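You operate a simulated robot arm through the tools that you are given. There is no shell and no other tool. Be economical: measure what you need, move in short steps, check, and stop when the job is done.

The job below is to be done with a simulated robot arm. You get a single attempt, and the scene is never put back.

## Task
Test both plugs on LEAD, purple first, and bin each as the screen says.
Fine: good in green, faulty in red; knob back to OFF.

It is judged by the outcome, as a careful person would: the job done as asked, and still so three seconds after it is handed in. It fails if anything else is knocked over, pushed out of place, dropped, spilled or broken.

## Robot
A 7-joint arm with a two-finger parallel gripper, fixed in place. Base frame: the origin is at the foot of the arm, x ahead of it, y to its left, z up; the work surface is at about z = 88.3. Lengths are in cm, angles in degrees, forces in N, time in s.
With the tool pointing down near the work surface it reaches from about 30 to 70 cm from the base axis. Its first joint turns from -66.0 to 66.0 degrees. Payload 1.57 kg.
The tool frame sits at the grasp point between the pads (the TCP): z along the fingers, y along the line on which they close. The tips reach 3 cm beyond it. The gripper opens to 11 cm. The fingers are 2.4 cm wide and 1.2 cm thick; the gripper's body (4.8 by 11.2 cm) begins 7.8 cm behind the TCP.
Orientation is told as [roll, pitch, yaw] about the base's x, y, z axes, in that order, counted from this pose: with the fingers straight down and closing along the base's y, the tool's x points along the base's -x, its y along +y and its z along -z.

## Interface
- The arm moves only by the tool jog_arm. Its argument "steps" is a list of rows, each a list of 7 numbers: the shift along the base's x, y, z in units of 25 mm (1.0 is 25 mm), then the turn, a rotation vector about the base's x, y, z in units of 5 degrees (1.0 is 5 degrees), then the closure, from 0 (fully open) to 1 (shut). In form: [[x, y, z, ax, ay, az, hand], ...]. A call has 1 to 10 rows; each row shifts and turns the commanded pose from where the row before left it. A call with a number of a shift or a turn outside -1 to 1 is refused whole. Rows are played at 5 a second. More than 5 cm and 8.6 degrees between two rows, or a gripper value outside its range, and nothing of the call is played. A pose out of reach is approached as far as the arm can. The call stops where the force on the tool passes 40 N (or 10 N more than at its start, if that is more) or the arm is blocked; 0.2 s more then pass. The fingers move at their own pace (about 10.8 cm/s each) and stop on an object; they squeeze with about 23 N. The grip force told is the motor's: it shows also when the fingers shut on nothing. Time passes only in rows, and 0.2 s behind the last, so rows that do not move let the fingers close. The reply holds the time, the measured pose of the TCP, the force on the tool along the base axes, the opening and the grip force, in the units named above and with some noise, with the torque about the TCP (base axes, N m) and any sound that the robot's microphone picked up.
- Cameras (640 x 400 px; columns grow to the right, rows downward): "scene" is fixed at [15.53, -42.57, 136.27]; the picture's right is [0.59, -0.80, 0.00], its down [-0.74, -0.55, -0.39] and it looks along [0.32, 0.23, -0.92] (base axes); focal length 214 px, centre (320, 200). "wrist" rides on the gripper at [7, 1.6, -14.1] in the tool frame; the picture's right is [-0.23, 0.97, 0.00], its down [-0.86, -0.20, -0.48] and it looks along [-0.47, -0.11, 0.88] (tool axes); focal length 222 px, centre (320, 200). There is no depth. A picture from a camera that has moved, and an enlarged one, comes with that camera's place and axes in the base frame and with its lens.
- camera(camera): a new picture of that camera. It takes no simulated time.
- close_up(camera, box): a new picture of the part [left, top, right, bottom] of that camera's present view, enlarged. It takes no simulated time.
- sign_off(): hands the job in; it is judged then, once.

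Go step by step. Nothing tells you positions but the pictures and the camera data: compare them with the known pose of the tool, close in by small moves and look again before you grip or let go. The budget is 120 turns and 64 pictures, counting those below and the enlarged ones. Unless the task says otherwise, let go and move clear before handing in, and close with one line.

The tools are called after "Emit:" as name(argument=value, ...) on one line, values as JSON. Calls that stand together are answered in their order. jog_arm: Moves the arm, as the interface text tells. Its arguments: {"type":"object","properties":{"steps":{"type":"array","items":{"type":"array","items":{"type":"number"}}}},"required":["steps"]} The other tools are called the same way: camera (camera) takes a picture; close_up (camera, box) takes an enlarged picture of a part of a camera's view; sign_off () hands the job in.

At the start:

```text
t: 0.0
ee_pos: [33.31, -23.72, 124.85]
tool_rot: [0.0, 0.0, -0.1]
contact_force: [0.0, -0.2, -0.1]
wrist_torque: [-0.02, 0.02, -0.02]
gripper_width: 11.03
grip_force: 0.2
```

scene: 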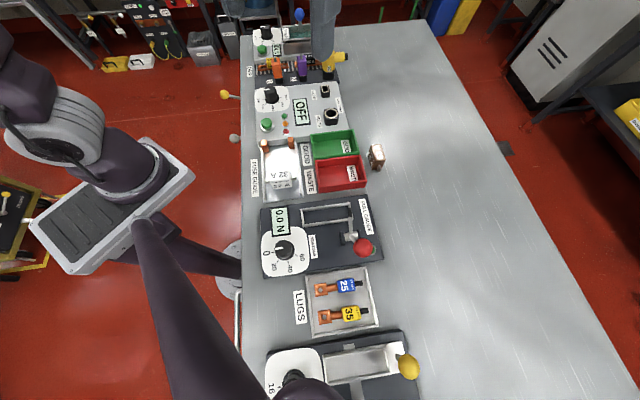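
wrist: 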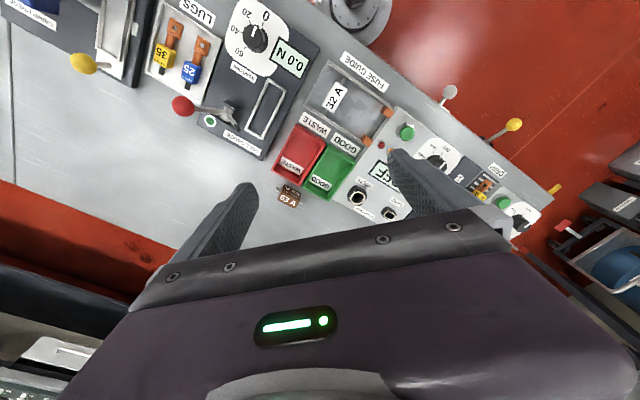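

The bench has a row of stations. The tester with the OFF screen and the orange/purple plugs is at the top of the scene picture, so I'll enlarge that area first.

Emit:
close_up(camera="scene", box=[240, 30, 370, 140])

Emit:
close_up(camera="wrist", box=[260, 80, 560, 260])

```text
3.64 times, centred on (305, 85) of scene
camera zoom: at [15.53, -42.57, 136.27], right [0.59, -0.8, 0.0], down [-0.74, -0.55, -0.39], along [0.32, 0.23, -0.92], focal length 780 px, centre (374, 618)
```

zoom: 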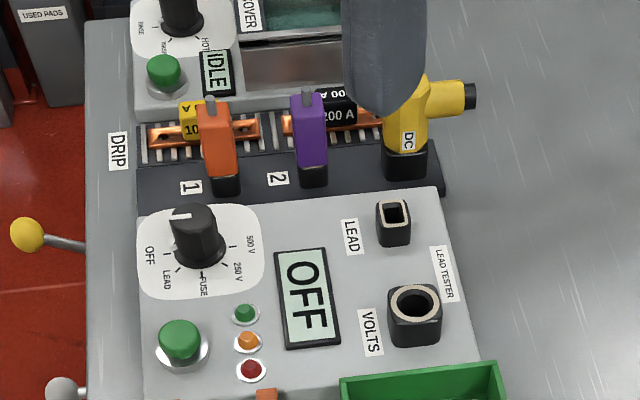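

```text
2.13 times, centred on (410, 170) of wrist
camera zoom: at [26.38, -22.13, 138.99], right [0.23, 0.97, 0.0], down [0.86, -0.2, 0.48], along [0.47, -0.11, -0.88], focal length 474 px, centre (128, 264)
```

zoom: 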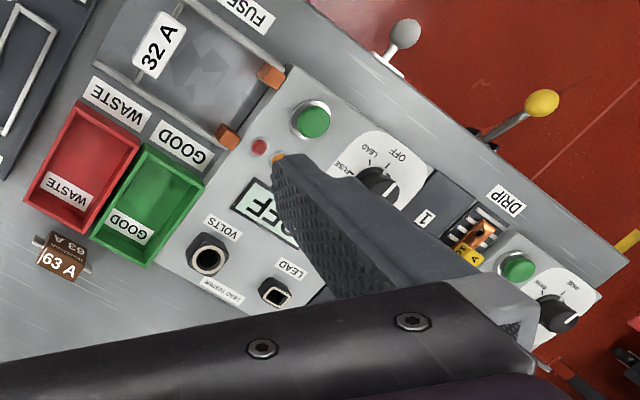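

The bench runs at about 45° in the base frame. I estimate purple at (61,-3), orange at (56,3), the LEAD socket at (58,-13), the knob at (48,-3) and the bins near (47,-24) and (41,-31). I'll move above the tester with yaw 45 and look again.

Emit:
jog_arm(steps=[[0.65, 0.43, -0.3, 0, 0, 1, 0], [0.65, 0.43, -0.3, 0, 0, 1, 0], [0.65, 0.43, -0.3, 0, 0, 1, 0], [0.65, 0.43, -0.3, 0, 0, 1, 0], [0.65, 0.43, -0.3, 0, 0, 1, 0], [0.65, 0.43, -0.3, 0, 0, 1, 0], [0.65, 0.43, -0.3, 0, 0, 1, 0], [0.65, 0.43, -0.3, 0, 0, 1, 0], [0.65, 0.43, -0.3, 0, 0, 1, 0]])

Emit:
camera(camera="wrist")

Emit:
camera(camera="scene")

```text
t: 2.0
ee_pos: [48.06, -13.85, 118.06]
tool_rot: [0.0, 0.0, 45.1]
contact_force: [0.2, -0.7, 0.3]
wrist_torque: [-0.05, 0.01, -0.03]
gripper_width: 10.99
grip_force: 0.1
```

```text
59 pictures are left
camera wrist: at [42.01, -17.64, 132.16], right [-0.53, 0.85, 0.0], down [0.74, 0.46, 0.48], along [0.41, 0.25, -0.88], focal length 222 px, centre (320, 200)
```

wrist: 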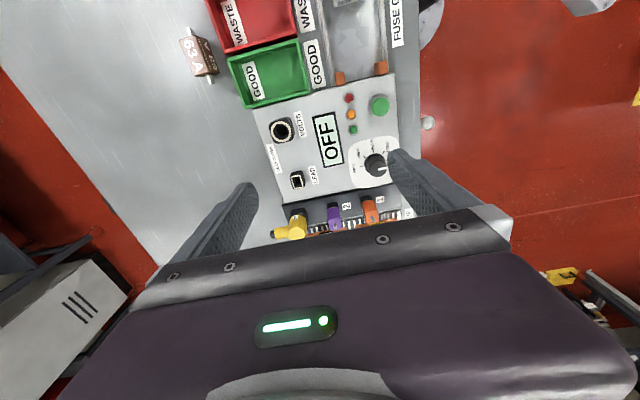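

```text
58 pictures are left
```

scene: 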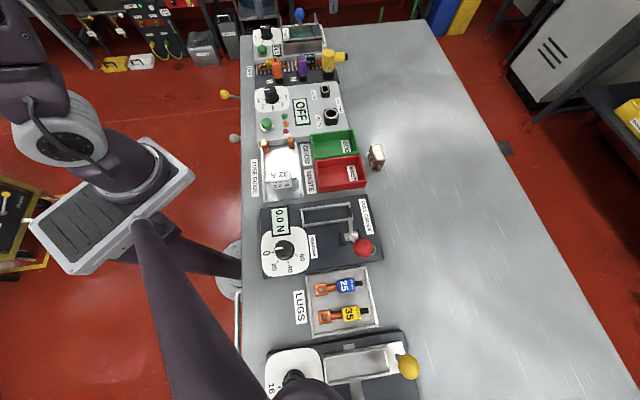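

The wrist view is clear, and triangulation puts the LEAD socket near (59.9,-12.1, 91). Next I want sharper views of the plugs, sockets and knob.

Emit:
close_up(camera="scene", box=[250, 40, 350, 102])

Emit:
close_up(camera="wrist", box=[250, 80, 430, 240])

```text
6.40 times, centred on (300, 71) of scene
camera zoom: at [15.53, -42.57, 136.27], right [0.59, -0.8, 0.0], down [-0.74, -0.55, -0.39], along [0.32, 0.23, -0.92], focal length 1373 px, centre (448, 1026)
```

zoom: 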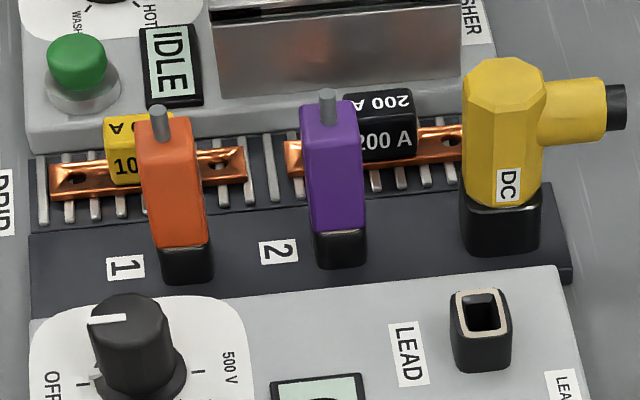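

```text
2.50 times, centred on (340, 160) of wrist
camera zoom: at [42.01, -17.64, 132.16], right [-0.53, 0.85, 0.0], down [0.74, 0.46, 0.48], along [0.41, 0.25, -0.88], focal length 555 px, centre (270, 300)
```

zoom: 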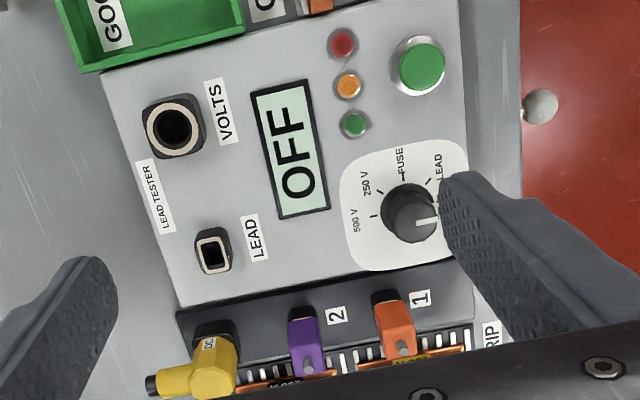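

The bench angle is confirmed at 45°. Purple's top is at (60.8,-3.1,97), the LEAD socket top at (58.6,-12.8,93.8) and the knob top at (48.3,-1.9,94.7). I'll go to the knob first, with yaw 0 so that turning +45° takes it to LEAD.

Emit:
jog_arm(steps=[[0.01, 0.53, -0.6, 0, 0, -1, 0.45], [0.01, 0.53, -0.6, 0, 0, -1, 0.45], [0.01, 0.53, -0.6, 0, 0, -1, 0.45], [0.01, 0.53, -0.6, 0, 0, -1, 0.45], [0.01, 0.53, -0.6, 0, 0, -1, 0.45], [0.01, 0.53, -0.6, 0, 0, -1, 0.45], [0.01, 0.53, -0.6, 0, 0, -1, 0.45], [0.01, 0.53, -0.6, 0, 0, -1, 0.45], [0.01, 0.53, -0.6, 0, 0, -1, 0.45]])

Emit:
camera(camera="wrist")

Emit:
close_up(camera="scene", box=[240, 30, 370, 140])

```text
t: 4.0
ee_pos: [48.07, -2.0, 104.6]
tool_rot: [0.0, 0.0, -0.1]
contact_force: [-0.3, 0.0, 0.1]
wrist_torque: [-0.03, -0.02, 0.01]
gripper_width: 6.08
grip_force: 0.1
```

```text
55 pictures are left
camera wrist: at [41.14, -0.39, 118.68], right [0.23, 0.97, 0.0], down [0.85, -0.2, 0.48], along [0.47, -0.11, -0.88], focal length 222 px, centre (320, 200)
```

wrist: 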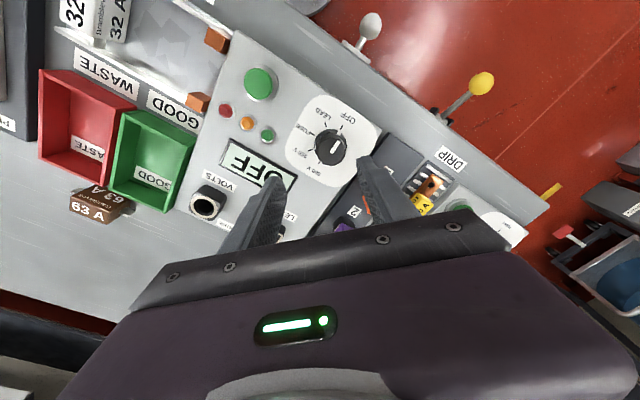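

```text
3.64 times, centred on (305, 85) of scene
camera zoom: at [15.53, -42.57, 136.27], right [0.59, -0.8, 0.0], down [-0.74, -0.55, -0.39], along [0.32, 0.23, -0.92], focal length 780 px, centre (374, 618)
```

zoom: 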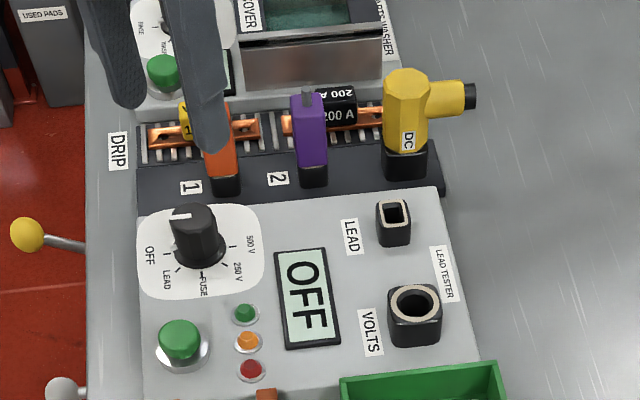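

I'll enlarge the knob in the wrist view to pin down its centre and pointer.

Emit:
close_up(camera="wrist", box=[270, 90, 400, 180])

```text
4.44 times, centred on (335, 135) of wrist
camera zoom: at [41.14, -0.39, 118.68], right [0.23, 0.97, 0.0], down [0.85, -0.2, 0.48], along [0.47, -0.11, -0.88], focal length 987 px, centre (253, 489)
```

zoom: 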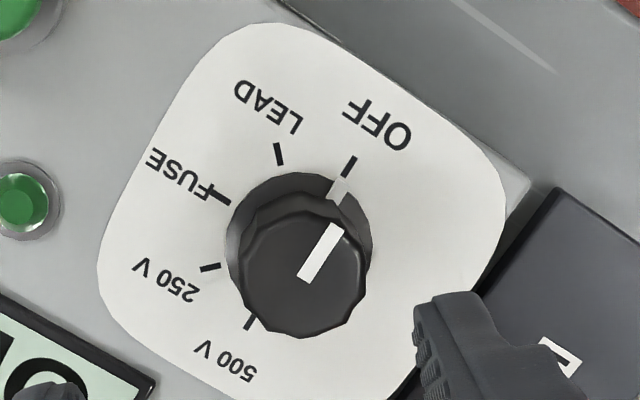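

The knob centre is about (48.6,-0.85), top z ≈ 93.8, with ticks at 45° spacing (OFF at 135°, LEAD at 180°). I'll centre over it, descend and close.

Emit:
jog_arm(steps=[[0.21, 0.46, 0, 0, 0, 0, 0.45], [0, 0, -0.94, 0, 0, 0, 0.45], [0, 0, -0.94, 0, 0, 0, 0.45], [0, 0, -0.94, 0, 0, 0, 0.45], [0, 0, -0.94, 0, 0, 0, 0.45], [0, 0, 0, 0, 0, 0, 0.45]])

Emit:
camera(camera="wrist")

Emit:
close_up(camera="scene", box=[240, 30, 370, 140])

```text
t: 5.4
ee_pos: [48.7, -0.85, 94.95]
tool_rot: [0.0, 0.1, 0.0]
contact_force: [0.1, 1.3, 0.5]
wrist_torque: [0.02, -0.01, 0.0]
gripper_width: 6.04
grip_force: 0.1
```

```text
52 pictures are left
camera wrist: at [41.66, 0.71, 109.18], right [0.23, 0.97, 0.0], down [0.86, -0.2, 0.48], along [0.47, -0.11, -0.88], focal length 222 px, centre (320, 200)
```

wrist: 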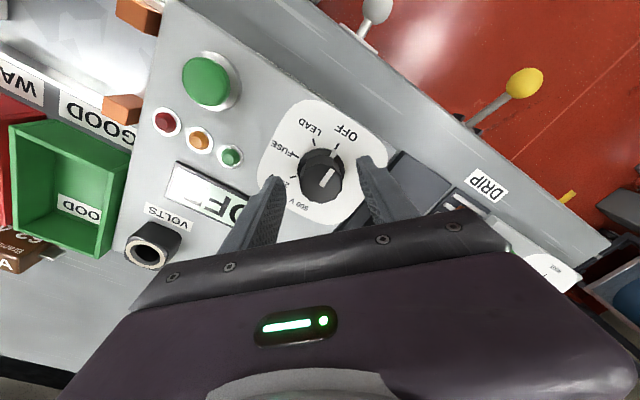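

```text
3.64 times, centred on (305, 85) of scene
camera zoom: at [15.53, -42.57, 136.27], right [0.59, -0.8, 0.0], down [-0.74, -0.55, -0.39], along [0.32, 0.23, -0.92], focal length 780 px, centre (374, 618)
```

zoom: 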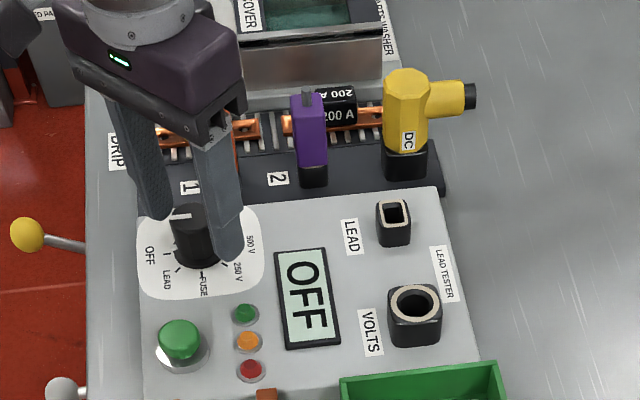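

The fingers straddle the knob. I'll close and turn +45° in 9 steps.

Emit:
jog_arm(steps=[[0, 0, 0, 0, 0, 0, 1], [0, 0, 0, 0, 0, 0, 1], [0, 0, 0, 0, 0, 0, 1]])

Emit:
jog_arm(steps=[[0, 0, 0, 0, 0, 1, 1], [0, 0, 0, 0, 0, 1, 1], [0, 0, 0, 0, 0, 1, 1], [0, 0, 0, 0, 0, 1, 1], [0, 0, 0, 0, 0, 1, 1], [0, 0, 0, 0, 0, 1, 1], [0, 0, 0, 0, 0, 1, 1], [0, 0, 0, 0, 0, 1, 1], [0, 0, 0, 0, 0, 1, 1]])

Emit:
camera(camera="wrist")

Emit:
close_up(camera="scene", box=[240, 30, 370, 140])

```text
t: 6.2
ee_pos: [48.6, -0.85, 95.01]
tool_rot: [0.0, -0.1, -0.1]
contact_force: [-0.6, 8.2, -7.5]
wrist_torque: [-0.12, -0.25, 0.09]
gripper_width: 3.3
grip_force: 41.2
```

```text
t: 7.4
ee_pos: [48.52, -0.85, 95.1]
tool_rot: [0.2, 0.1, 22.8]
contact_force: [2.5, 4.2, -6.0]
wrist_torque: [-0.31, -0.2, 0.06]
gripper_width: 3.33
grip_force: 41.2
stopped in row 5: the force on the tool passed its limit at 41 N (the readings are from after the stop); the commanded pose is now the measured one
```

```text
50 pictures are left
camera wrist: at [41.6, -2.12, 109.21], right [-0.17, 0.99, 0.0], down [0.87, 0.15, 0.48], along [0.47, 0.08, -0.88], focal length 222 px, centre (320, 200)
```

wrist: 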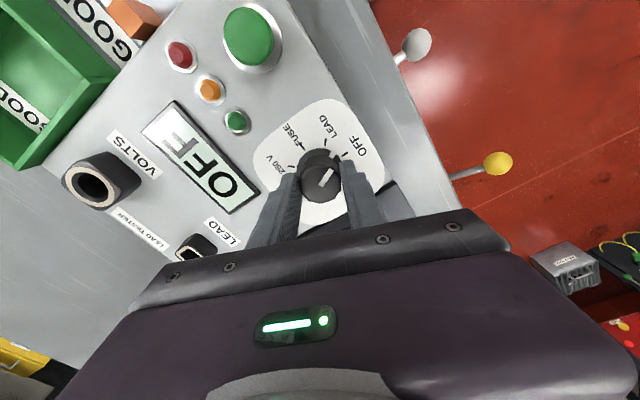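

```text
3.64 times, centred on (305, 85) of scene
camera zoom: at [15.55, -42.57, 136.27], right [0.59, -0.8, 0.0], down [-0.74, -0.55, -0.39], along [0.31, 0.23, -0.92], focal length 780 px, centre (374, 618)
```

zoom: 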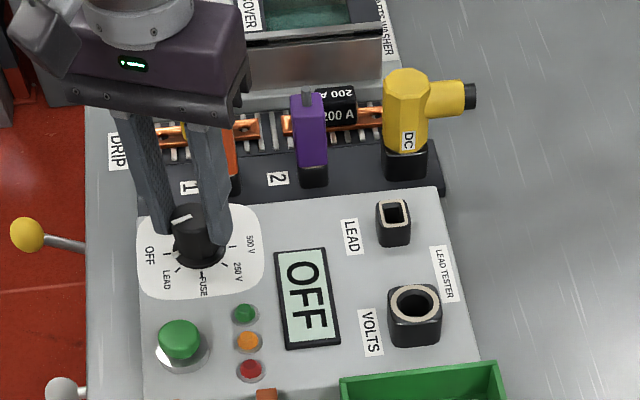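

The knob turned with the hand by about 22°, then lateral force stopped the move. I'll continue in smaller turns with a slight shift to ease the side load.

Emit:
jog_arm(steps=[[0, 0, 0, 0, 0, 0.5, 1], [0, 0, 0, 0, 0, 0.5, 1], [0, 0, 0, 0, 0, 0.5, 1], [0, 0, 0, 0, 0, 0.5, 1], [0, 0, 0, 0, 0, 0.5, 1], [0, 0, 0, 0, 0, 0.5, 1], [0, 0, 0, 0, 0, 0.5, 1], [0, 0, 0, 0, 0, 0.5, 1], [0, 0, 0, 0, 0, 0.4, 1], [0, 0, 0, 0, 0, 0, 1]])

Emit:
close_up(camera="scene", box=[240, 60, 350, 140])

```text
t: 9.6
ee_pos: [48.63, -0.9, 95.04]
tool_rot: [0.1, 0.0, 45.0]
contact_force: [13.9, 2.9, -19.0]
wrist_torque: [-0.08, -0.73, 0.02]
gripper_width: 3.3
grip_force: 40.7
```

```text
5.00 times, centred on (295, 100) of scene
camera zoom: at [15.6, -42.57, 136.26], right [0.59, -0.8, 0.0], down [-0.74, -0.55, -0.39], along [0.31, 0.23, -0.92], focal length 1072 px, centre (445, 700)
```

zoom: 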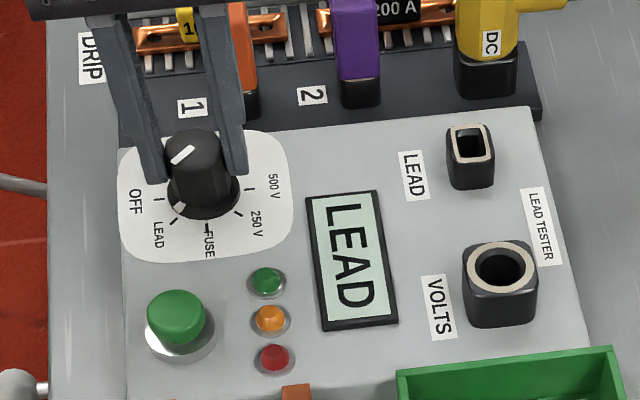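

The screen reads LEAD. I'll release, rise and go over the purple plug at yaw 45.

Emit:
jog_arm(steps=[[0, 0, 0, 0, 0, 0, 0.45], [0, 0, 0, 0, 0, 0, 0.45], [0, 0, 1, 0, 0, 0, 0.45], [0, 0, 1, 0, 0, 0, 0.5], [0, 0, 1, 0, 0, 0, 0.5], [0.98, -0.18, 0.8, 0, 0, 0, 0.5], [0.98, -0.18, 0, 0, 0, 0, 0.5], [0.98, -0.18, 0, 0, 0, 0, 0.5], [0.98, -0.18, 0, 0, 0, 0, 0.5], [0.98, -0.18, 0, 0, 0, 0, 0.5]])

Emit:
camera(camera="wrist")

Emit:
close_up(camera="scene", box=[240, 20, 370, 120])

```text
t: 11.8
ee_pos: [60.93, -3.12, 104.5]
tool_rot: [0.2, 0.1, 44.9]
contact_force: [0.8, -0.7, 0.4]
wrist_torque: [0.0, 0.01, 0.04]
gripper_width: 5.48
grip_force: 0.1
```

```text
47 pictures are left
camera wrist: at [54.86, -6.88, 118.6], right [-0.53, 0.85, 0.0], down [0.75, 0.46, 0.48], along [0.4, 0.25, -0.88], focal length 222 px, centre (320, 200)
```

wrist: 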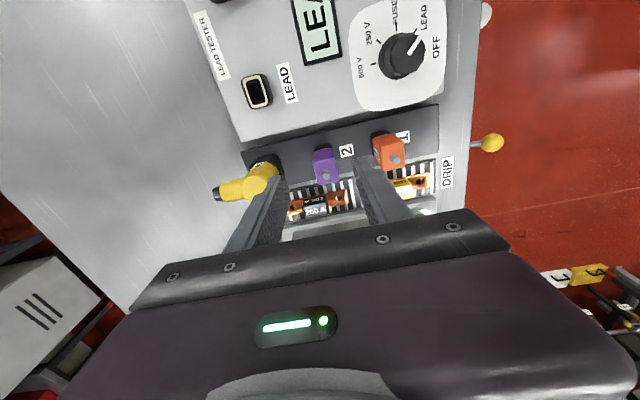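

```text
4.00 times, centred on (305, 70) of scene
camera zoom: at [15.53, -42.57, 136.27], right [0.59, -0.8, 0.0], down [-0.74, -0.55, -0.39], along [0.32, 0.23, -0.92], focal length 858 px, centre (380, 720)
```

zoom: 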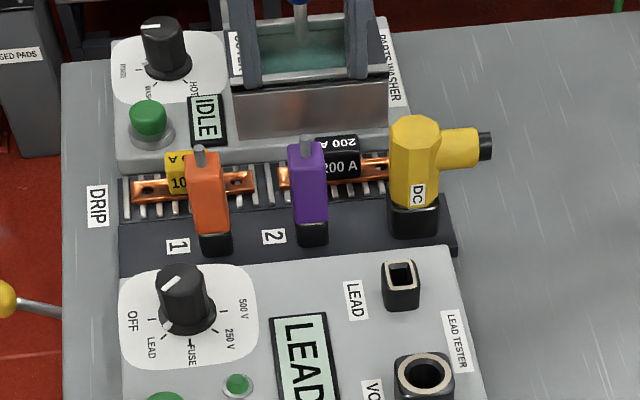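

I'll enlarge the wrist view to fine-locate the purple plug and the LEAD socket.

Emit:
close_up(camera="wrist", box=[230, 60, 420, 220])

```text
2.50 times, centred on (325, 140) of wrist
camera zoom: at [54.86, -6.88, 118.6], right [-0.53, 0.85, 0.0], down [0.75, 0.46, 0.48], along [0.4, 0.25, -0.88], focal length 555 px, centre (308, 350)
```

zoom: 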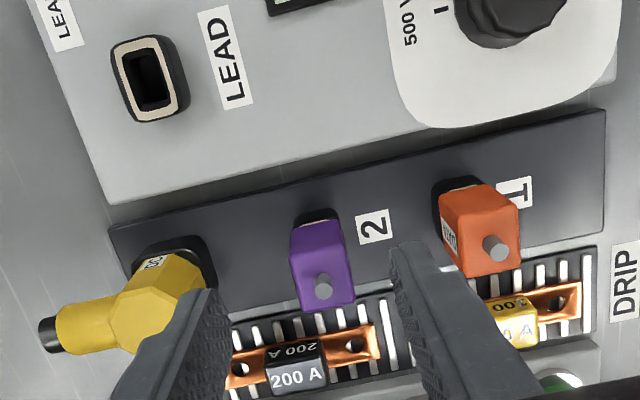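

The purple plug's top edge needs sharper detail, so I'll zoom in more from both cameras.

Emit:
close_up(camera="wrist", box=[300, 130, 364, 190])

Emit:
close_up(camera="scene", box=[280, 45, 330, 85])

```text
6.67 times, centred on (332, 160) of wrist
camera zoom: at [54.86, -6.88, 118.6], right [-0.53, 0.85, 0.0], down [0.75, 0.46, 0.48], along [0.4, 0.25, -0.88], focal length 1481 px, centre (240, 467)
```

zoom: 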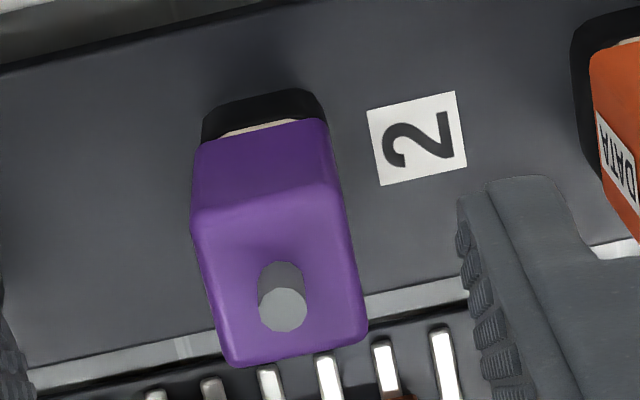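

```text
10.00 times, centred on (305, 65) of scene
camera zoom: at [15.53, -42.57, 136.27], right [0.59, -0.8, 0.0], down [-0.74, -0.55, -0.39], along [0.32, 0.23, -0.92], focal length 2145 px, centre (470, 1550)
```

zoom: 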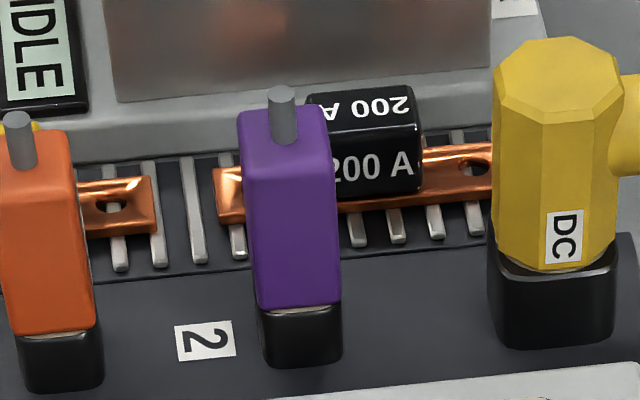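

Purple's centre is (62.05,-1.75), body z 90.3–95.4, and there is 7 cm to its neighbours. I'll shift, descend to TCP z 94 and check before closing.

Emit:
jog_arm(steps=[[0.45, 0.55, 0, 0, 0, 0, 0.5], [0, 0, -0.84, 0, 0, 0, 0.5], [0, 0, -0.84, 0, 0, 0, 0.5], [0, 0, -0.84, 0, 0, 0, 0.5], [0, 0, -0.84, 0, 0, 0, 0.5], [0, 0, -0.84, 0, 0, 0, 0.5], [0, 0, 0, 0, 0, 0, 0.5]])

Emit:
camera(camera="wrist")

Emit:
close_up(camera="scene", box=[240, 20, 370, 120])

```text
t: 13.4
ee_pos: [61.97, -1.8, 94.03]
tool_rot: [0.1, 0.0, 44.9]
contact_force: [0.6, -0.2, -0.9]
wrist_torque: [0.0, -0.02, 0.01]
gripper_width: 5.5
grip_force: 0.0
```

```text
42 pictures are left
camera wrist: at [55.85, -5.58, 108.16], right [-0.53, 0.85, 0.0], down [0.75, 0.46, 0.48], along [0.41, 0.25, -0.88], focal length 222 px, centre (320, 200)
```

wrist: 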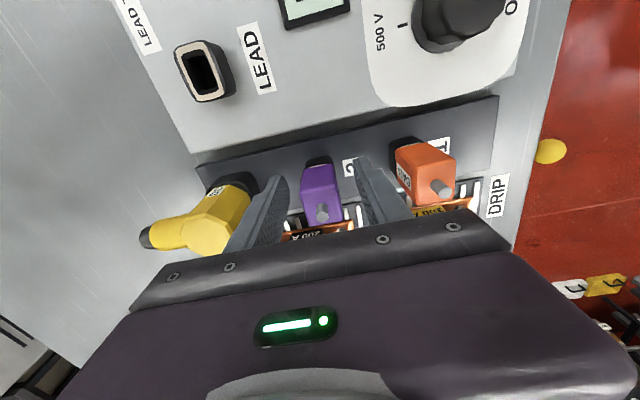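

```text
4.00 times, centred on (305, 70) of scene
camera zoom: at [15.53, -42.57, 136.27], right [0.59, -0.8, 0.0], down [-0.74, -0.55, -0.39], along [0.32, 0.23, -0.92], focal length 858 px, centre (380, 720)
```

zoom: 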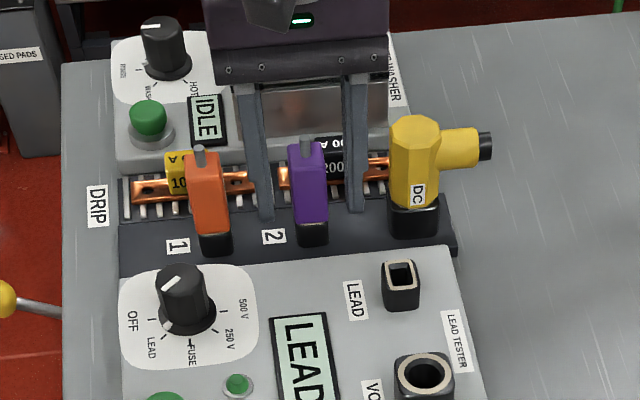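

The plug is centred between the fingers. I'll close, then lift straight up.

Emit:
jog_arm(steps=[[0, 0, 0, 0, 0, 0, 1], [0, 0, 0, 0, 0, 0, 1], [0, 0, 0, 0, 0, 0, 1]])

Emit:
jog_arm(steps=[[0, 0, 0.3, 0, 0, 0, 1], [0, 0, 0.3, 0, 0, 0, 1], [0, 0, 0.5, 0, 0, 0, 1], [0, 0, 0.8, 0, 0, 0, 1], [0, 0, 0.8, 0, 0, 0, 1], [0, 0, 0.8, 0, 0, 0, 1], [0, 0, 0, 0, 0, 0, 1]])

Emit:
camera(camera="wrist")

Emit:
close_up(camera="scene", box=[240, 20, 370, 120])

```text
t: 14.2
ee_pos: [61.87, -1.83, 94.14]
tool_rot: [0.1, 0.1, 44.9]
contact_force: [-0.4, 0.4, 0.0]
wrist_torque: [0.03, 0.02, 0.01]
gripper_width: 2.55
grip_force: 23.0
```

```text
t: 15.8
ee_pos: [61.89, -1.9, 102.88]
tool_rot: [0.1, 0.0, 44.9]
contact_force: [0.3, 0.4, -1.1]
wrist_torque: [0.03, 0.01, -0.03]
gripper_width: 2.54
grip_force: 22.6
```

```text
40 pictures are left
camera wrist: at [55.95, -5.57, 117.06], right [-0.53, 0.85, 0.0], down [0.75, 0.46, 0.48], along [0.41, 0.25, -0.88], focal length 222 px, centre (320, 200)
```

wrist: 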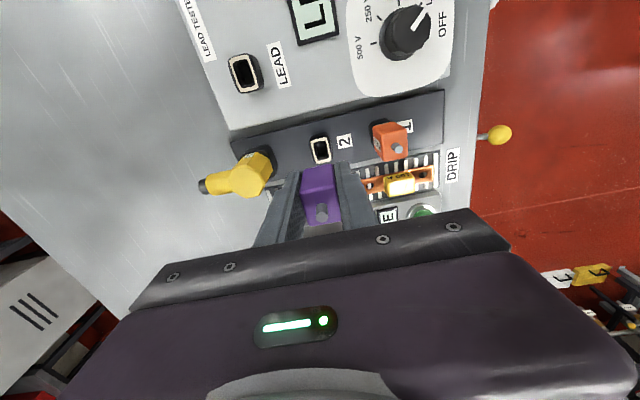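

```text
4.00 times, centred on (305, 70) of scene
camera zoom: at [15.53, -42.57, 136.27], right [0.59, -0.8, 0.0], down [-0.74, -0.55, -0.39], along [0.32, 0.23, -0.92], focal length 858 px, centre (380, 720)
```

zoom: 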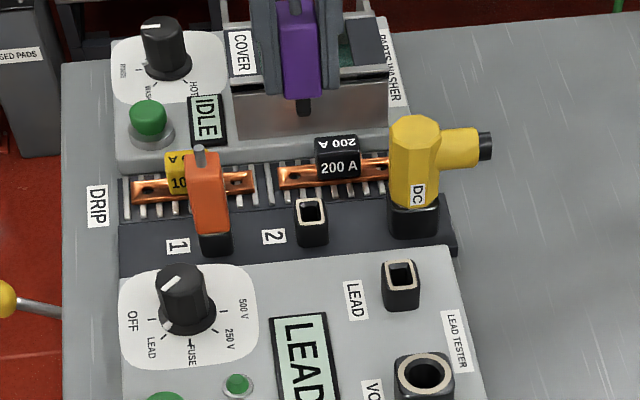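

The plug is out. The empty dock 2 socket gives a calibrated reference, so I'll measure LEAD relative to it.

Emit:
close_up(camera="wrist", box=[210, 40, 350, 170])

Emit:
close_up(camera="scene", box=[305, 60, 355, 100])

```text
3.08 times, centred on (280, 105) of wrist
camera zoom: at [55.95, -5.57, 117.06], right [-0.53, 0.85, 0.0], down [0.75, 0.46, 0.48], along [0.41, 0.25, -0.88], focal length 684 px, centre (443, 492)
```

zoom: 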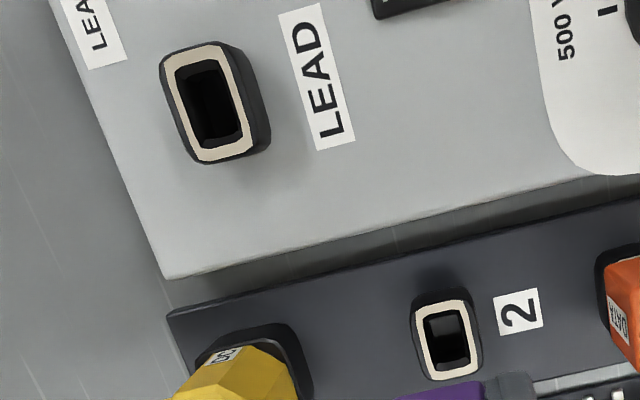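

```text
10.00 times, centred on (330, 80) of scene
camera zoom: at [15.53, -42.57, 136.27], right [0.59, -0.8, 0.0], down [-0.74, -0.55, -0.39], along [0.32, 0.23, -0.92], focal length 2145 px, centre (220, 1400)
```

zoom: 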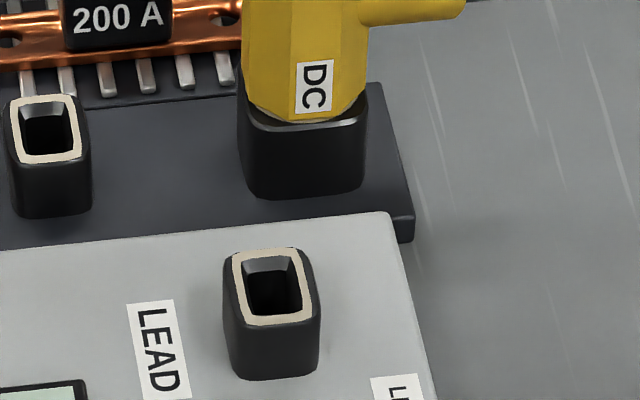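

Calibrated against dock 2, LEAD's centre is about (59.2,-12.0) with its rim at z ≈ 92.8. I'll move above it and stop about 2 cm short to verify alignment.

Emit:
jog_arm(steps=[[-0.216, -0.812, 0, 0, 0, 0, 1], [-0.216, -0.812, 0, 0, 0, 0, 1], [-0.216, -0.812, 0, 0, 0, 0, 1], [-0.216, -0.812, 0, 0, 0, 0, 1], [-0.216, -0.812, 0, 0, 0, 0, 1], [0, 0, -0.8, 0, 0, 0, 1], [0, 0, -0.8, 0, 0, 0, 1], [0, 0, 0, 0, 0, 0, 1]])

Emit:
close_up(camera="wrist", box=[260, 90, 390, 220])

Emit:
close_up(camera="scene", box=[290, 50, 350, 110])

```text
t: 17.6
ee_pos: [59.31, -12.1, 98.75]
tool_rot: [0.1, 0.1, 44.9]
contact_force: [-0.1, 0.2, -0.8]
wrist_torque: [0.0, -0.01, 0.03]
gripper_width: 2.56
grip_force: 24.0
```

```text
3.08 times, centred on (325, 155) of wrist
camera zoom: at [53.31, -15.82, 112.93], right [-0.53, 0.85, 0.0], down [0.75, 0.46, 0.48], along [0.4, 0.25, -0.88], focal length 684 px, centre (305, 338)
```

zoom: 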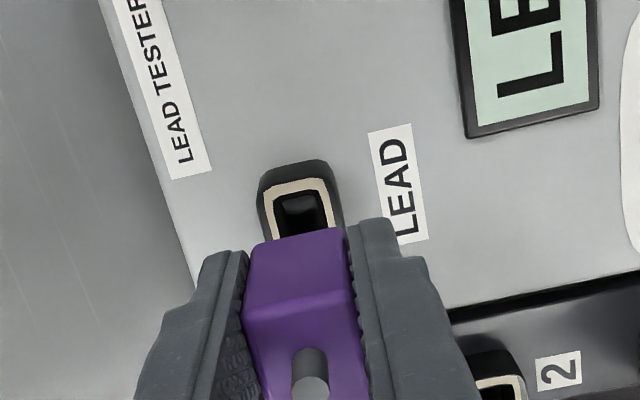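

```text
6.67 times, centred on (320, 80) of scene
camera zoom: at [15.53, -42.57, 136.27], right [0.59, -0.8, 0.0], down [-0.74, -0.55, -0.39], along [0.32, 0.23, -0.92], focal length 1430 px, centre (320, 1000)
```

zoom: 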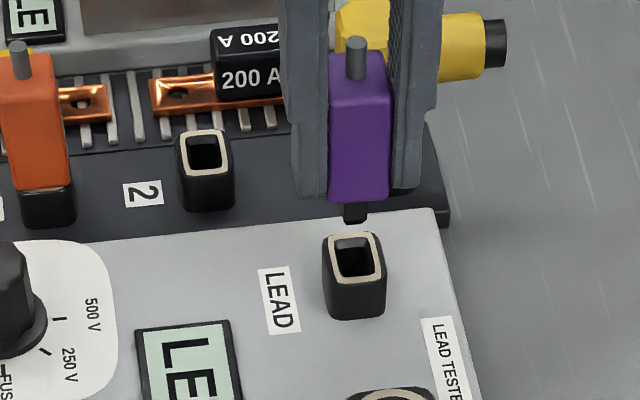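

The alignment looks right in both views. I'll lower gently until the prong is just entering and watch the force.

Emit:
jog_arm(steps=[[0, 0, -0.2, 0, 0, 0, 1], [0, 0, -0.2, 0, 0, 0, 1], [0, 0, -0.2, 0, 0, 0, 1], [0, 0, -0.2, 0, 0, 0, 1], [0, 0, -0.1, 0, 0, 0, 1], [0, 0, -0.1, 0, 0, 0, 1]])

Emit:
close_up(camera="scene", box=[290, 50, 350, 110])

```text
t: 19.0
ee_pos: [59.11, -12.09, 96.16]
tool_rot: [0.2, 0.1, 44.8]
contact_force: [-7.4, -10.2, -0.8]
wrist_torque: [-0.46, 0.29, 0.01]
gripper_width: 2.55
grip_force: 23.1
```

```text
6.67 times, centred on (320, 80) of scene
camera zoom: at [15.52, -42.6, 136.26], right [0.59, -0.8, 0.0], down [-0.74, -0.55, -0.39], along [0.32, 0.23, -0.92], focal length 1430 px, centre (320, 1000)
```

zoom: 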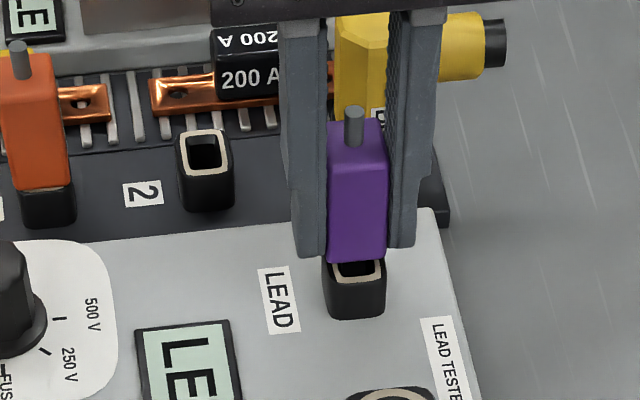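

The force pushes the tool along −e, so the prong is in the funnel but about 1–2 mm too far along the bench. I'll shift back a little and continue down.

Emit:
jog_arm(steps=[[-0.04, -0.04, 0, 0, 0, 0, 1], [0, 0, -0.1, 0, 0, 0, 1], [0, 0, -0.1, 0, 0, 0, 1]])

```text
t: 19.8
ee_pos: [59.27, -12.13, 95.89]
tool_rot: [0.1, 0.1, 45.0]
contact_force: [-7.2, -13.3, 6.8]
wrist_torque: [-0.46, 0.27, 0.0]
gripper_width: 2.55
grip_force: 22.7
```

Emit:
jog_arm(steps=[[-0.06, -0.08, 0, 0, 0, 0, 1], [0, 0, 0, 0, 0, 0, 1]])

Emit:
close_up(camera="scene", box=[290, 50, 350, 110])

Emit:
close_up(camera="wrist", box=[260, 90, 390, 220])

```text
t: 20.4
ee_pos: [59.14, -12.19, 95.71]
tool_rot: [0.1, -0.2, 45.0]
contact_force: [4.6, -1.9, 0.4]
wrist_torque: [-0.1, -0.2, -0.02]
gripper_width: 2.52
grip_force: 22.9
```

```text
6.67 times, centred on (320, 80) of scene
camera zoom: at [15.55, -42.58, 136.27], right [0.59, -0.8, 0.0], down [-0.74, -0.55, -0.39], along [0.31, 0.23, -0.92], focal length 1430 px, centre (320, 1000)
```

zoom: 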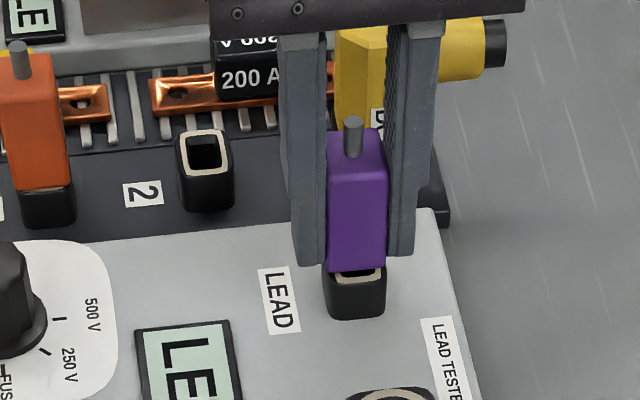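

```text
3.08 times, centred on (325, 155) of wrist
camera zoom: at [53.11, -15.9, 109.86], right [-0.53, 0.85, 0.0], down [0.75, 0.46, 0.48], along [0.41, 0.26, -0.88], focal length 684 px, centre (305, 338)
```

zoom: 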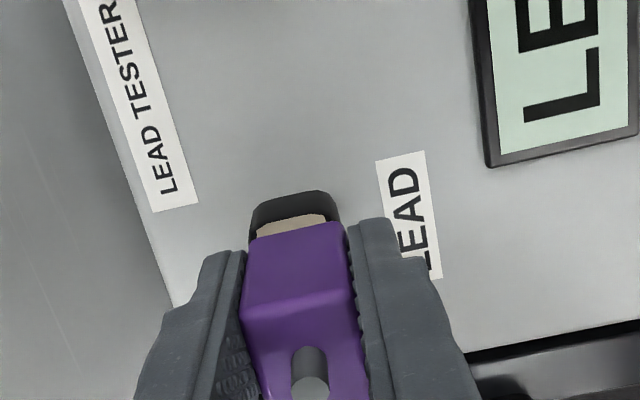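

The forces are low now and the prong is in the hole. I'll press further down in small steps until it seats.

Emit:
jog_arm(steps=[[0, 0, -0.1, 0, 0, 0, 1], [0, 0, -0.1, 0, 0, 0, 1], [0, 0, -0.1, 0, 0, 0, 1], [0, 0, -0.1, 0, 0, 0, 1], [0, 0, 0, 0, 0, 0, 1]])

Emit:
close_up(camera="scene", box=[280, 50, 350, 130])

```text
t: 21.2
ee_pos: [59.07, -12.32, 95.27]
tool_rot: [0.0, -0.1, 45.0]
contact_force: [-8.9, 3.4, 11.4]
wrist_torque: [-0.02, 0.15, 0.04]
gripper_width: 2.57
grip_force: 23.2
stopped in row 4: the force on the tool passed its limit at 47 N (the readings are from after the stop); the commanded pose is now the measured one
```

```text
5.00 times, centred on (315, 90) of scene
camera zoom: at [15.49, -42.56, 136.28], right [0.59, -0.8, 0.0], down [-0.74, -0.55, -0.39], along [0.32, 0.23, -0.92], focal length 1072 px, centre (345, 750)
```

zoom: 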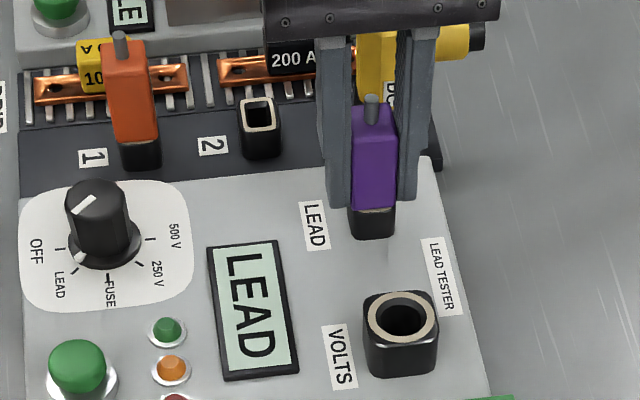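

Purple looks seated like the docked plugs. I'll release, rise and move toward the green button near (40.2,-6.8).

Emit:
jog_arm(steps=[[0, 0, 0, 0, 0, 0, 0.55], [0, 0, 0, 0, 0, 0, 0.55], [0, 0, 1, 0, 0, 0, 0.55], [0, 0, 1, 0, 0, 0, 0.55], [0, 0, 1, 0, 0, 0, 0.55], [0, 0, 1, 0, 0, 0, 0.55]])

Emit:
jog_arm(steps=[[-0.95, 0.28, 0, 0, 0, 0, 1], [-0.95, 0.28, 0, 0, 0, 0, 1], [-0.95, 0.28, 0, 0, 0, 0, 1], [-0.95, 0.28, 0, 0, 0, 0, 1], [-0.95, 0.28, 0, 0, 0, 0, 1], [-0.95, 0.28, 0, 0, 0, 0, 1], [-0.95, 0.28, 0, 0, 0, 0, 1], [-0.95, 0.28, 0, 0, 0, 0, 1]])

Emit:
camera(camera="wrist")

Emit:
close_up(camera="scene", box=[240, 60, 350, 140])

```text
t: 22.6
ee_pos: [59.49, -12.17, 105.46]
tool_rot: [0.0, -0.1, 45.0]
contact_force: [0.5, -0.1, -1.0]
wrist_torque: [0.01, 0.01, 0.02]
gripper_width: 4.97
grip_force: 0.1
```

```text
t: 24.4
ee_pos: [39.92, -6.59, 105.16]
tool_rot: [0.0, -0.2, 44.9]
contact_force: [0.4, 0.0, -0.2]
wrist_torque: [-0.01, -0.02, 0.0]
gripper_width: 0.0
grip_force: 20.8
```

```text
30 pictures are left
camera wrist: at [33.85, -10.4, 119.26], right [-0.53, 0.85, 0.0], down [0.75, 0.46, 0.48], along [0.41, 0.25, -0.88], focal length 222 px, centre (320, 200)
```

wrist: 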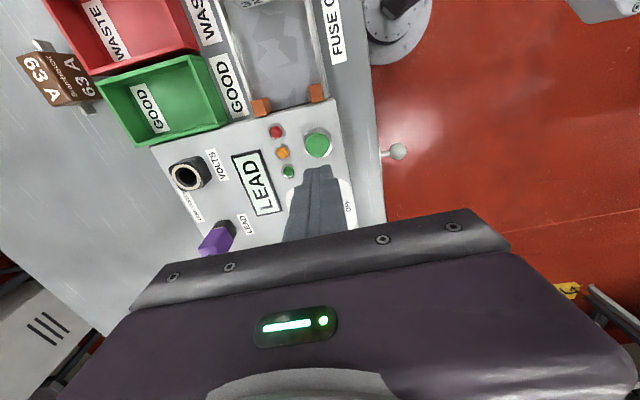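

```text
5.00 times, centred on (295, 100) of scene
camera zoom: at [15.53, -42.57, 136.27], right [0.59, -0.8, 0.0], down [-0.74, -0.55, -0.39], along [0.32, 0.23, -0.92], focal length 1072 px, centre (445, 700)
```

zoom: 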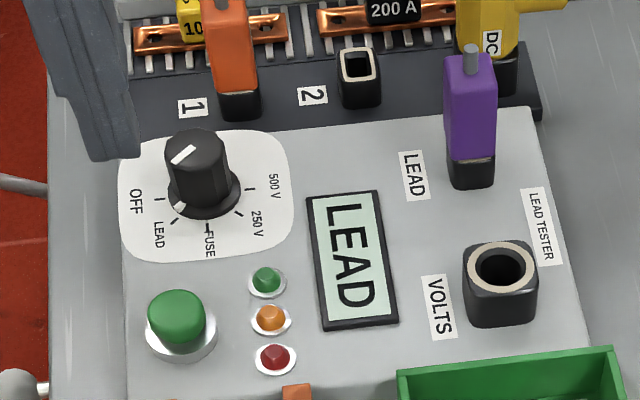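

The button is at about (40.2,-6.9), top z ≈ 92–93. I'll go down with closed fingers and press gently.

Emit:
jog_arm(steps=[[0.08, -0.12, -0.9, 0, 0, 0, 1], [0, 0, -0.9, 0, 0, 0, 1], [0, 0, -0.9, 0, 0, 0, 1], [0, 0, -0.8, 0, 0, 0, 1], [0, 0, -0.2, 0, 0, 0, 1], [0, 0, -0.1, 0, 0, 0, 1], [0, 0, -0.1, 0, 0, 0, 1]])

Emit:
close_up(camera="scene", box=[240, 60, 350, 140])

```text
t: 26.0
ee_pos: [40.26, -6.93, 95.46]
tool_rot: [-0.1, -0.1, 44.9]
contact_force: [-0.8, -0.7, 1.7]
wrist_torque: [-0.03, 0.02, 0.01]
gripper_width: 0.01
grip_force: 21.2
```

```text
5.00 times, centred on (295, 100) of scene
camera zoom: at [15.53, -42.57, 136.27], right [0.59, -0.8, 0.0], down [-0.74, -0.55, -0.39], along [0.32, 0.23, -0.92], focal length 1072 px, centre (445, 700)
```

zoom: 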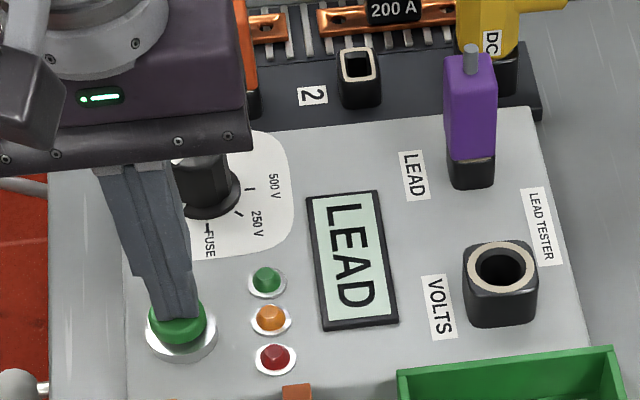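

The tip is over the button, just at contact. I'll press a few more millimetres and hold briefly.

Emit:
jog_arm(steps=[[0, 0, -0.1, 0, 0, 0, 1], [0, 0, -0.1, 0, 0, 0, 1], [0, 0, -0.1, 0, 0, 0, 1], [0, 0, 0, 0, 0, 0, 1]])

Emit:
close_up(camera="scene", box=[240, 60, 350, 140])

```text
t: 27.0
ee_pos: [40.4, -6.89, 94.81]
tool_rot: [-0.1, -0.3, 45.1]
contact_force: [3.4, 1.9, 6.9]
wrist_torque: [0.05, -0.05, 0.0]
gripper_width: 0.0
grip_force: 21.5
heard: click
```

```text
5.00 times, centred on (295, 100) of scene
camera zoom: at [15.53, -42.57, 136.27], right [0.59, -0.8, 0.0], down [-0.74, -0.55, -0.39], along [0.32, 0.23, -0.92], focal length 1072 px, centre (445, 700)
```

zoom: 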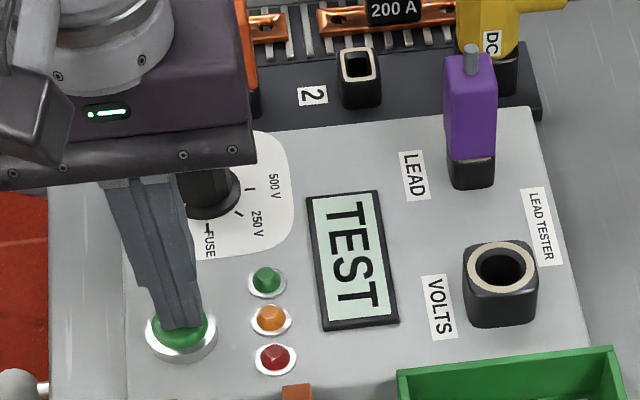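

The screen shows TEST. I'll lift off the button, wait and read the result.

Emit:
jog_arm(steps=[[0, 0, 0.5, 0, 0, 0, 1], [0, 0, 1, 0, 0, 0, 1], [0, 0, 1, 0, 0, 0, 1], [0, 0, 1, 0, 0, 0, 1], [0, 0, 0.5, 0, 0, 0, 1], [0, 0, 0, 0, 0, 0, 1], [0, 0, 0, 0, 0, 0, 1], [0, 0, 0, 0, 0, 0, 1]])

Emit:
close_up(camera="scene", box=[240, 60, 350, 140])

```text
t: 28.8
ee_pos: [40.17, -6.81, 104.68]
tool_rot: [0.0, 0.0, 45.0]
contact_force: [0.3, -0.1, -0.1]
wrist_torque: [0.03, -0.01, 0.05]
gripper_width: 0.0
grip_force: 21.3
```

```text
5.00 times, centred on (295, 100) of scene
camera zoom: at [15.53, -42.57, 136.27], right [0.59, -0.8, 0.0], down [-0.74, -0.55, -0.39], along [0.32, 0.23, -0.92], focal length 1072 px, centre (445, 700)
```

zoom: 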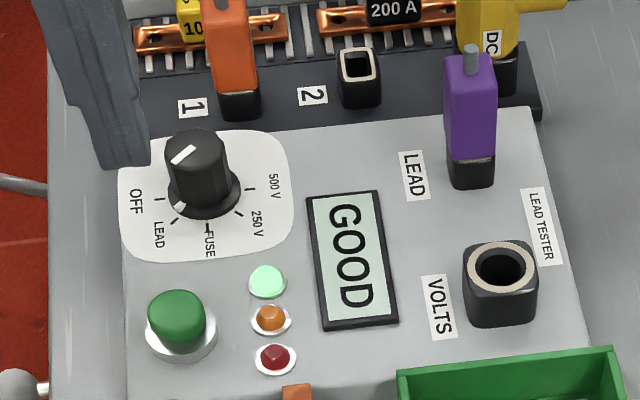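

Purple tests GOOD, so it goes in the green bin. I'll return to the LEAD socket to pick it up.

Emit:
jog_arm(steps=[[0.947, -0.272, 0.1, 0, 0, 0, 0.5], [0.947, -0.272, 0, 0, 0, 0, 0.5], [0.947, -0.272, 0, 0, 0, 0, 0.5], [0.947, -0.272, 0, 0, 0, 0, 0.5], [0.947, -0.272, 0, 0, 0, 0, 0.5], [0.947, -0.272, 0, 0, 0, 0, 0.5], [0.947, -0.272, 0, 0, 0, 0, 0.5], [0.947, -0.272, 0, 0, 0, 0, 0.5], [0, 0, 0, 0, 0, 0, 0.5]])

Emit:
jog_arm(steps=[[0, 0, -0.97, 0, 0, 0, 0.5], [0, 0, -0.97, 0, 0, 0, 0.5], [0, 0, -0.97, 0, 0, 0, 0.5], [0, 0, -0.97, 0, 0, 0, 0.5], [0, 0, 0, 0, 0, 0, 0.5], [0, 0, 0, 0, 0, 0, 1], [0, 0, 0, 0, 0, 0, 1], [0, 0, 0, 0, 0, 0, 1]])

Emit:
close_up(camera="scene", box=[280, 50, 350, 130])

```text
t: 30.8
ee_pos: [59.18, -12.36, 104.92]
tool_rot: [0.0, -0.2, 45.0]
contact_force: [-0.7, 0.2, -0.2]
wrist_torque: [0.01, -0.01, 0.0]
gripper_width: 5.49
grip_force: 0.1
```

```text
t: 32.6
ee_pos: [59.16, -12.38, 95.31]
tool_rot: [0.0, -0.2, 44.9]
contact_force: [-6.6, 6.8, -0.3]
wrist_torque: [0.2, 0.22, 0.05]
gripper_width: 2.55
grip_force: 22.9
```

```text
5.00 times, centred on (315, 90) of scene
camera zoom: at [15.52, -42.56, 136.28], right [0.59, -0.8, 0.0], down [-0.74, -0.55, -0.39], along [0.32, 0.23, -0.92], focal length 1072 px, centre (345, 750)
```

zoom: 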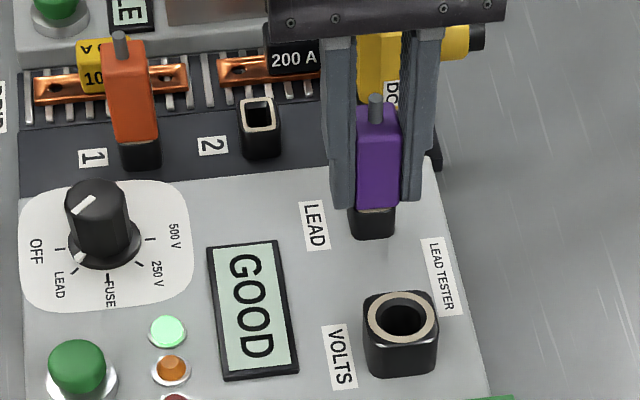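

Gripped again. I'll lift purple out and carry it above the green bin, whose centre is about (45.6,-24.5).

Emit:
jog_arm(steps=[[0, 0, 0.3, 0, 0, 0, 1], [0, 0, 0.4, 0, 0, 0, 1], [0, 0, 1, 0, 0, 0, 1], [0, 0, 1, 0, 0, 0, 1], [-0.933, -0.78, 0.5, 0, 0, 0, 1], [-0.933, -0.78, 0, 0, 0, 0, 1], [-0.933, -0.78, 0, 0, 0, 0, 1], [-0.933, -0.78, 0, 0, 0, 0, 1], [-0.933, -0.78, 0, 0, 0, 0, 1], [-0.933, -0.78, 0, 0, 0, 0, 1]])

Emit:
camera(camera="wrist")

Emit:
close_up(camera="scene", box=[250, 60, 410, 200])

```text
t: 34.8
ee_pos: [44.99, -24.11, 103.51]
tool_rot: [0.1, -0.1, 45.0]
contact_force: [0.1, -0.4, -0.4]
wrist_torque: [0.0, 0.03, -0.03]
gripper_width: 2.55
grip_force: 23.6
```

```text
24 pictures are left
camera wrist: at [38.96, -27.9, 117.61], right [-0.53, 0.85, 0.0], down [0.75, 0.46, 0.48], along [0.41, 0.25, -0.88], focal length 222 px, centre (320, 200)
```

wrist: 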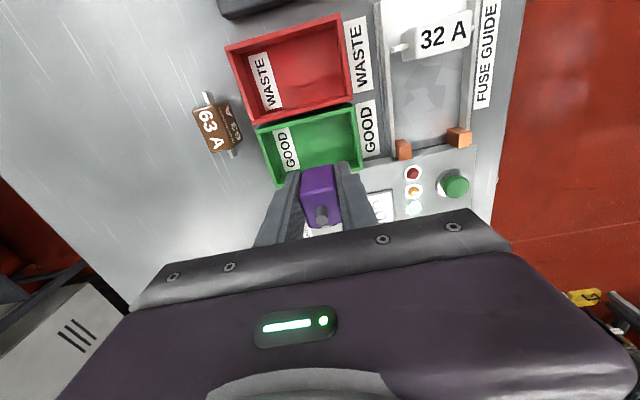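

```text
2.86 times, centred on (330, 130) of scene
camera zoom: at [15.54, -42.57, 136.27], right [0.59, -0.8, 0.0], down [-0.74, -0.55, -0.39], along [0.32, 0.23, -0.92], focal length 613 px, centre (291, 400)
```

zoom: 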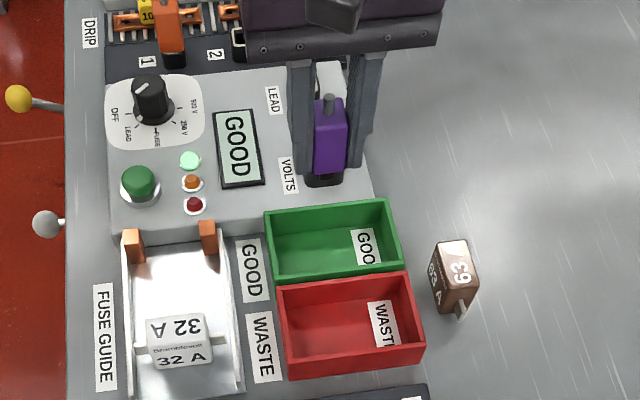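

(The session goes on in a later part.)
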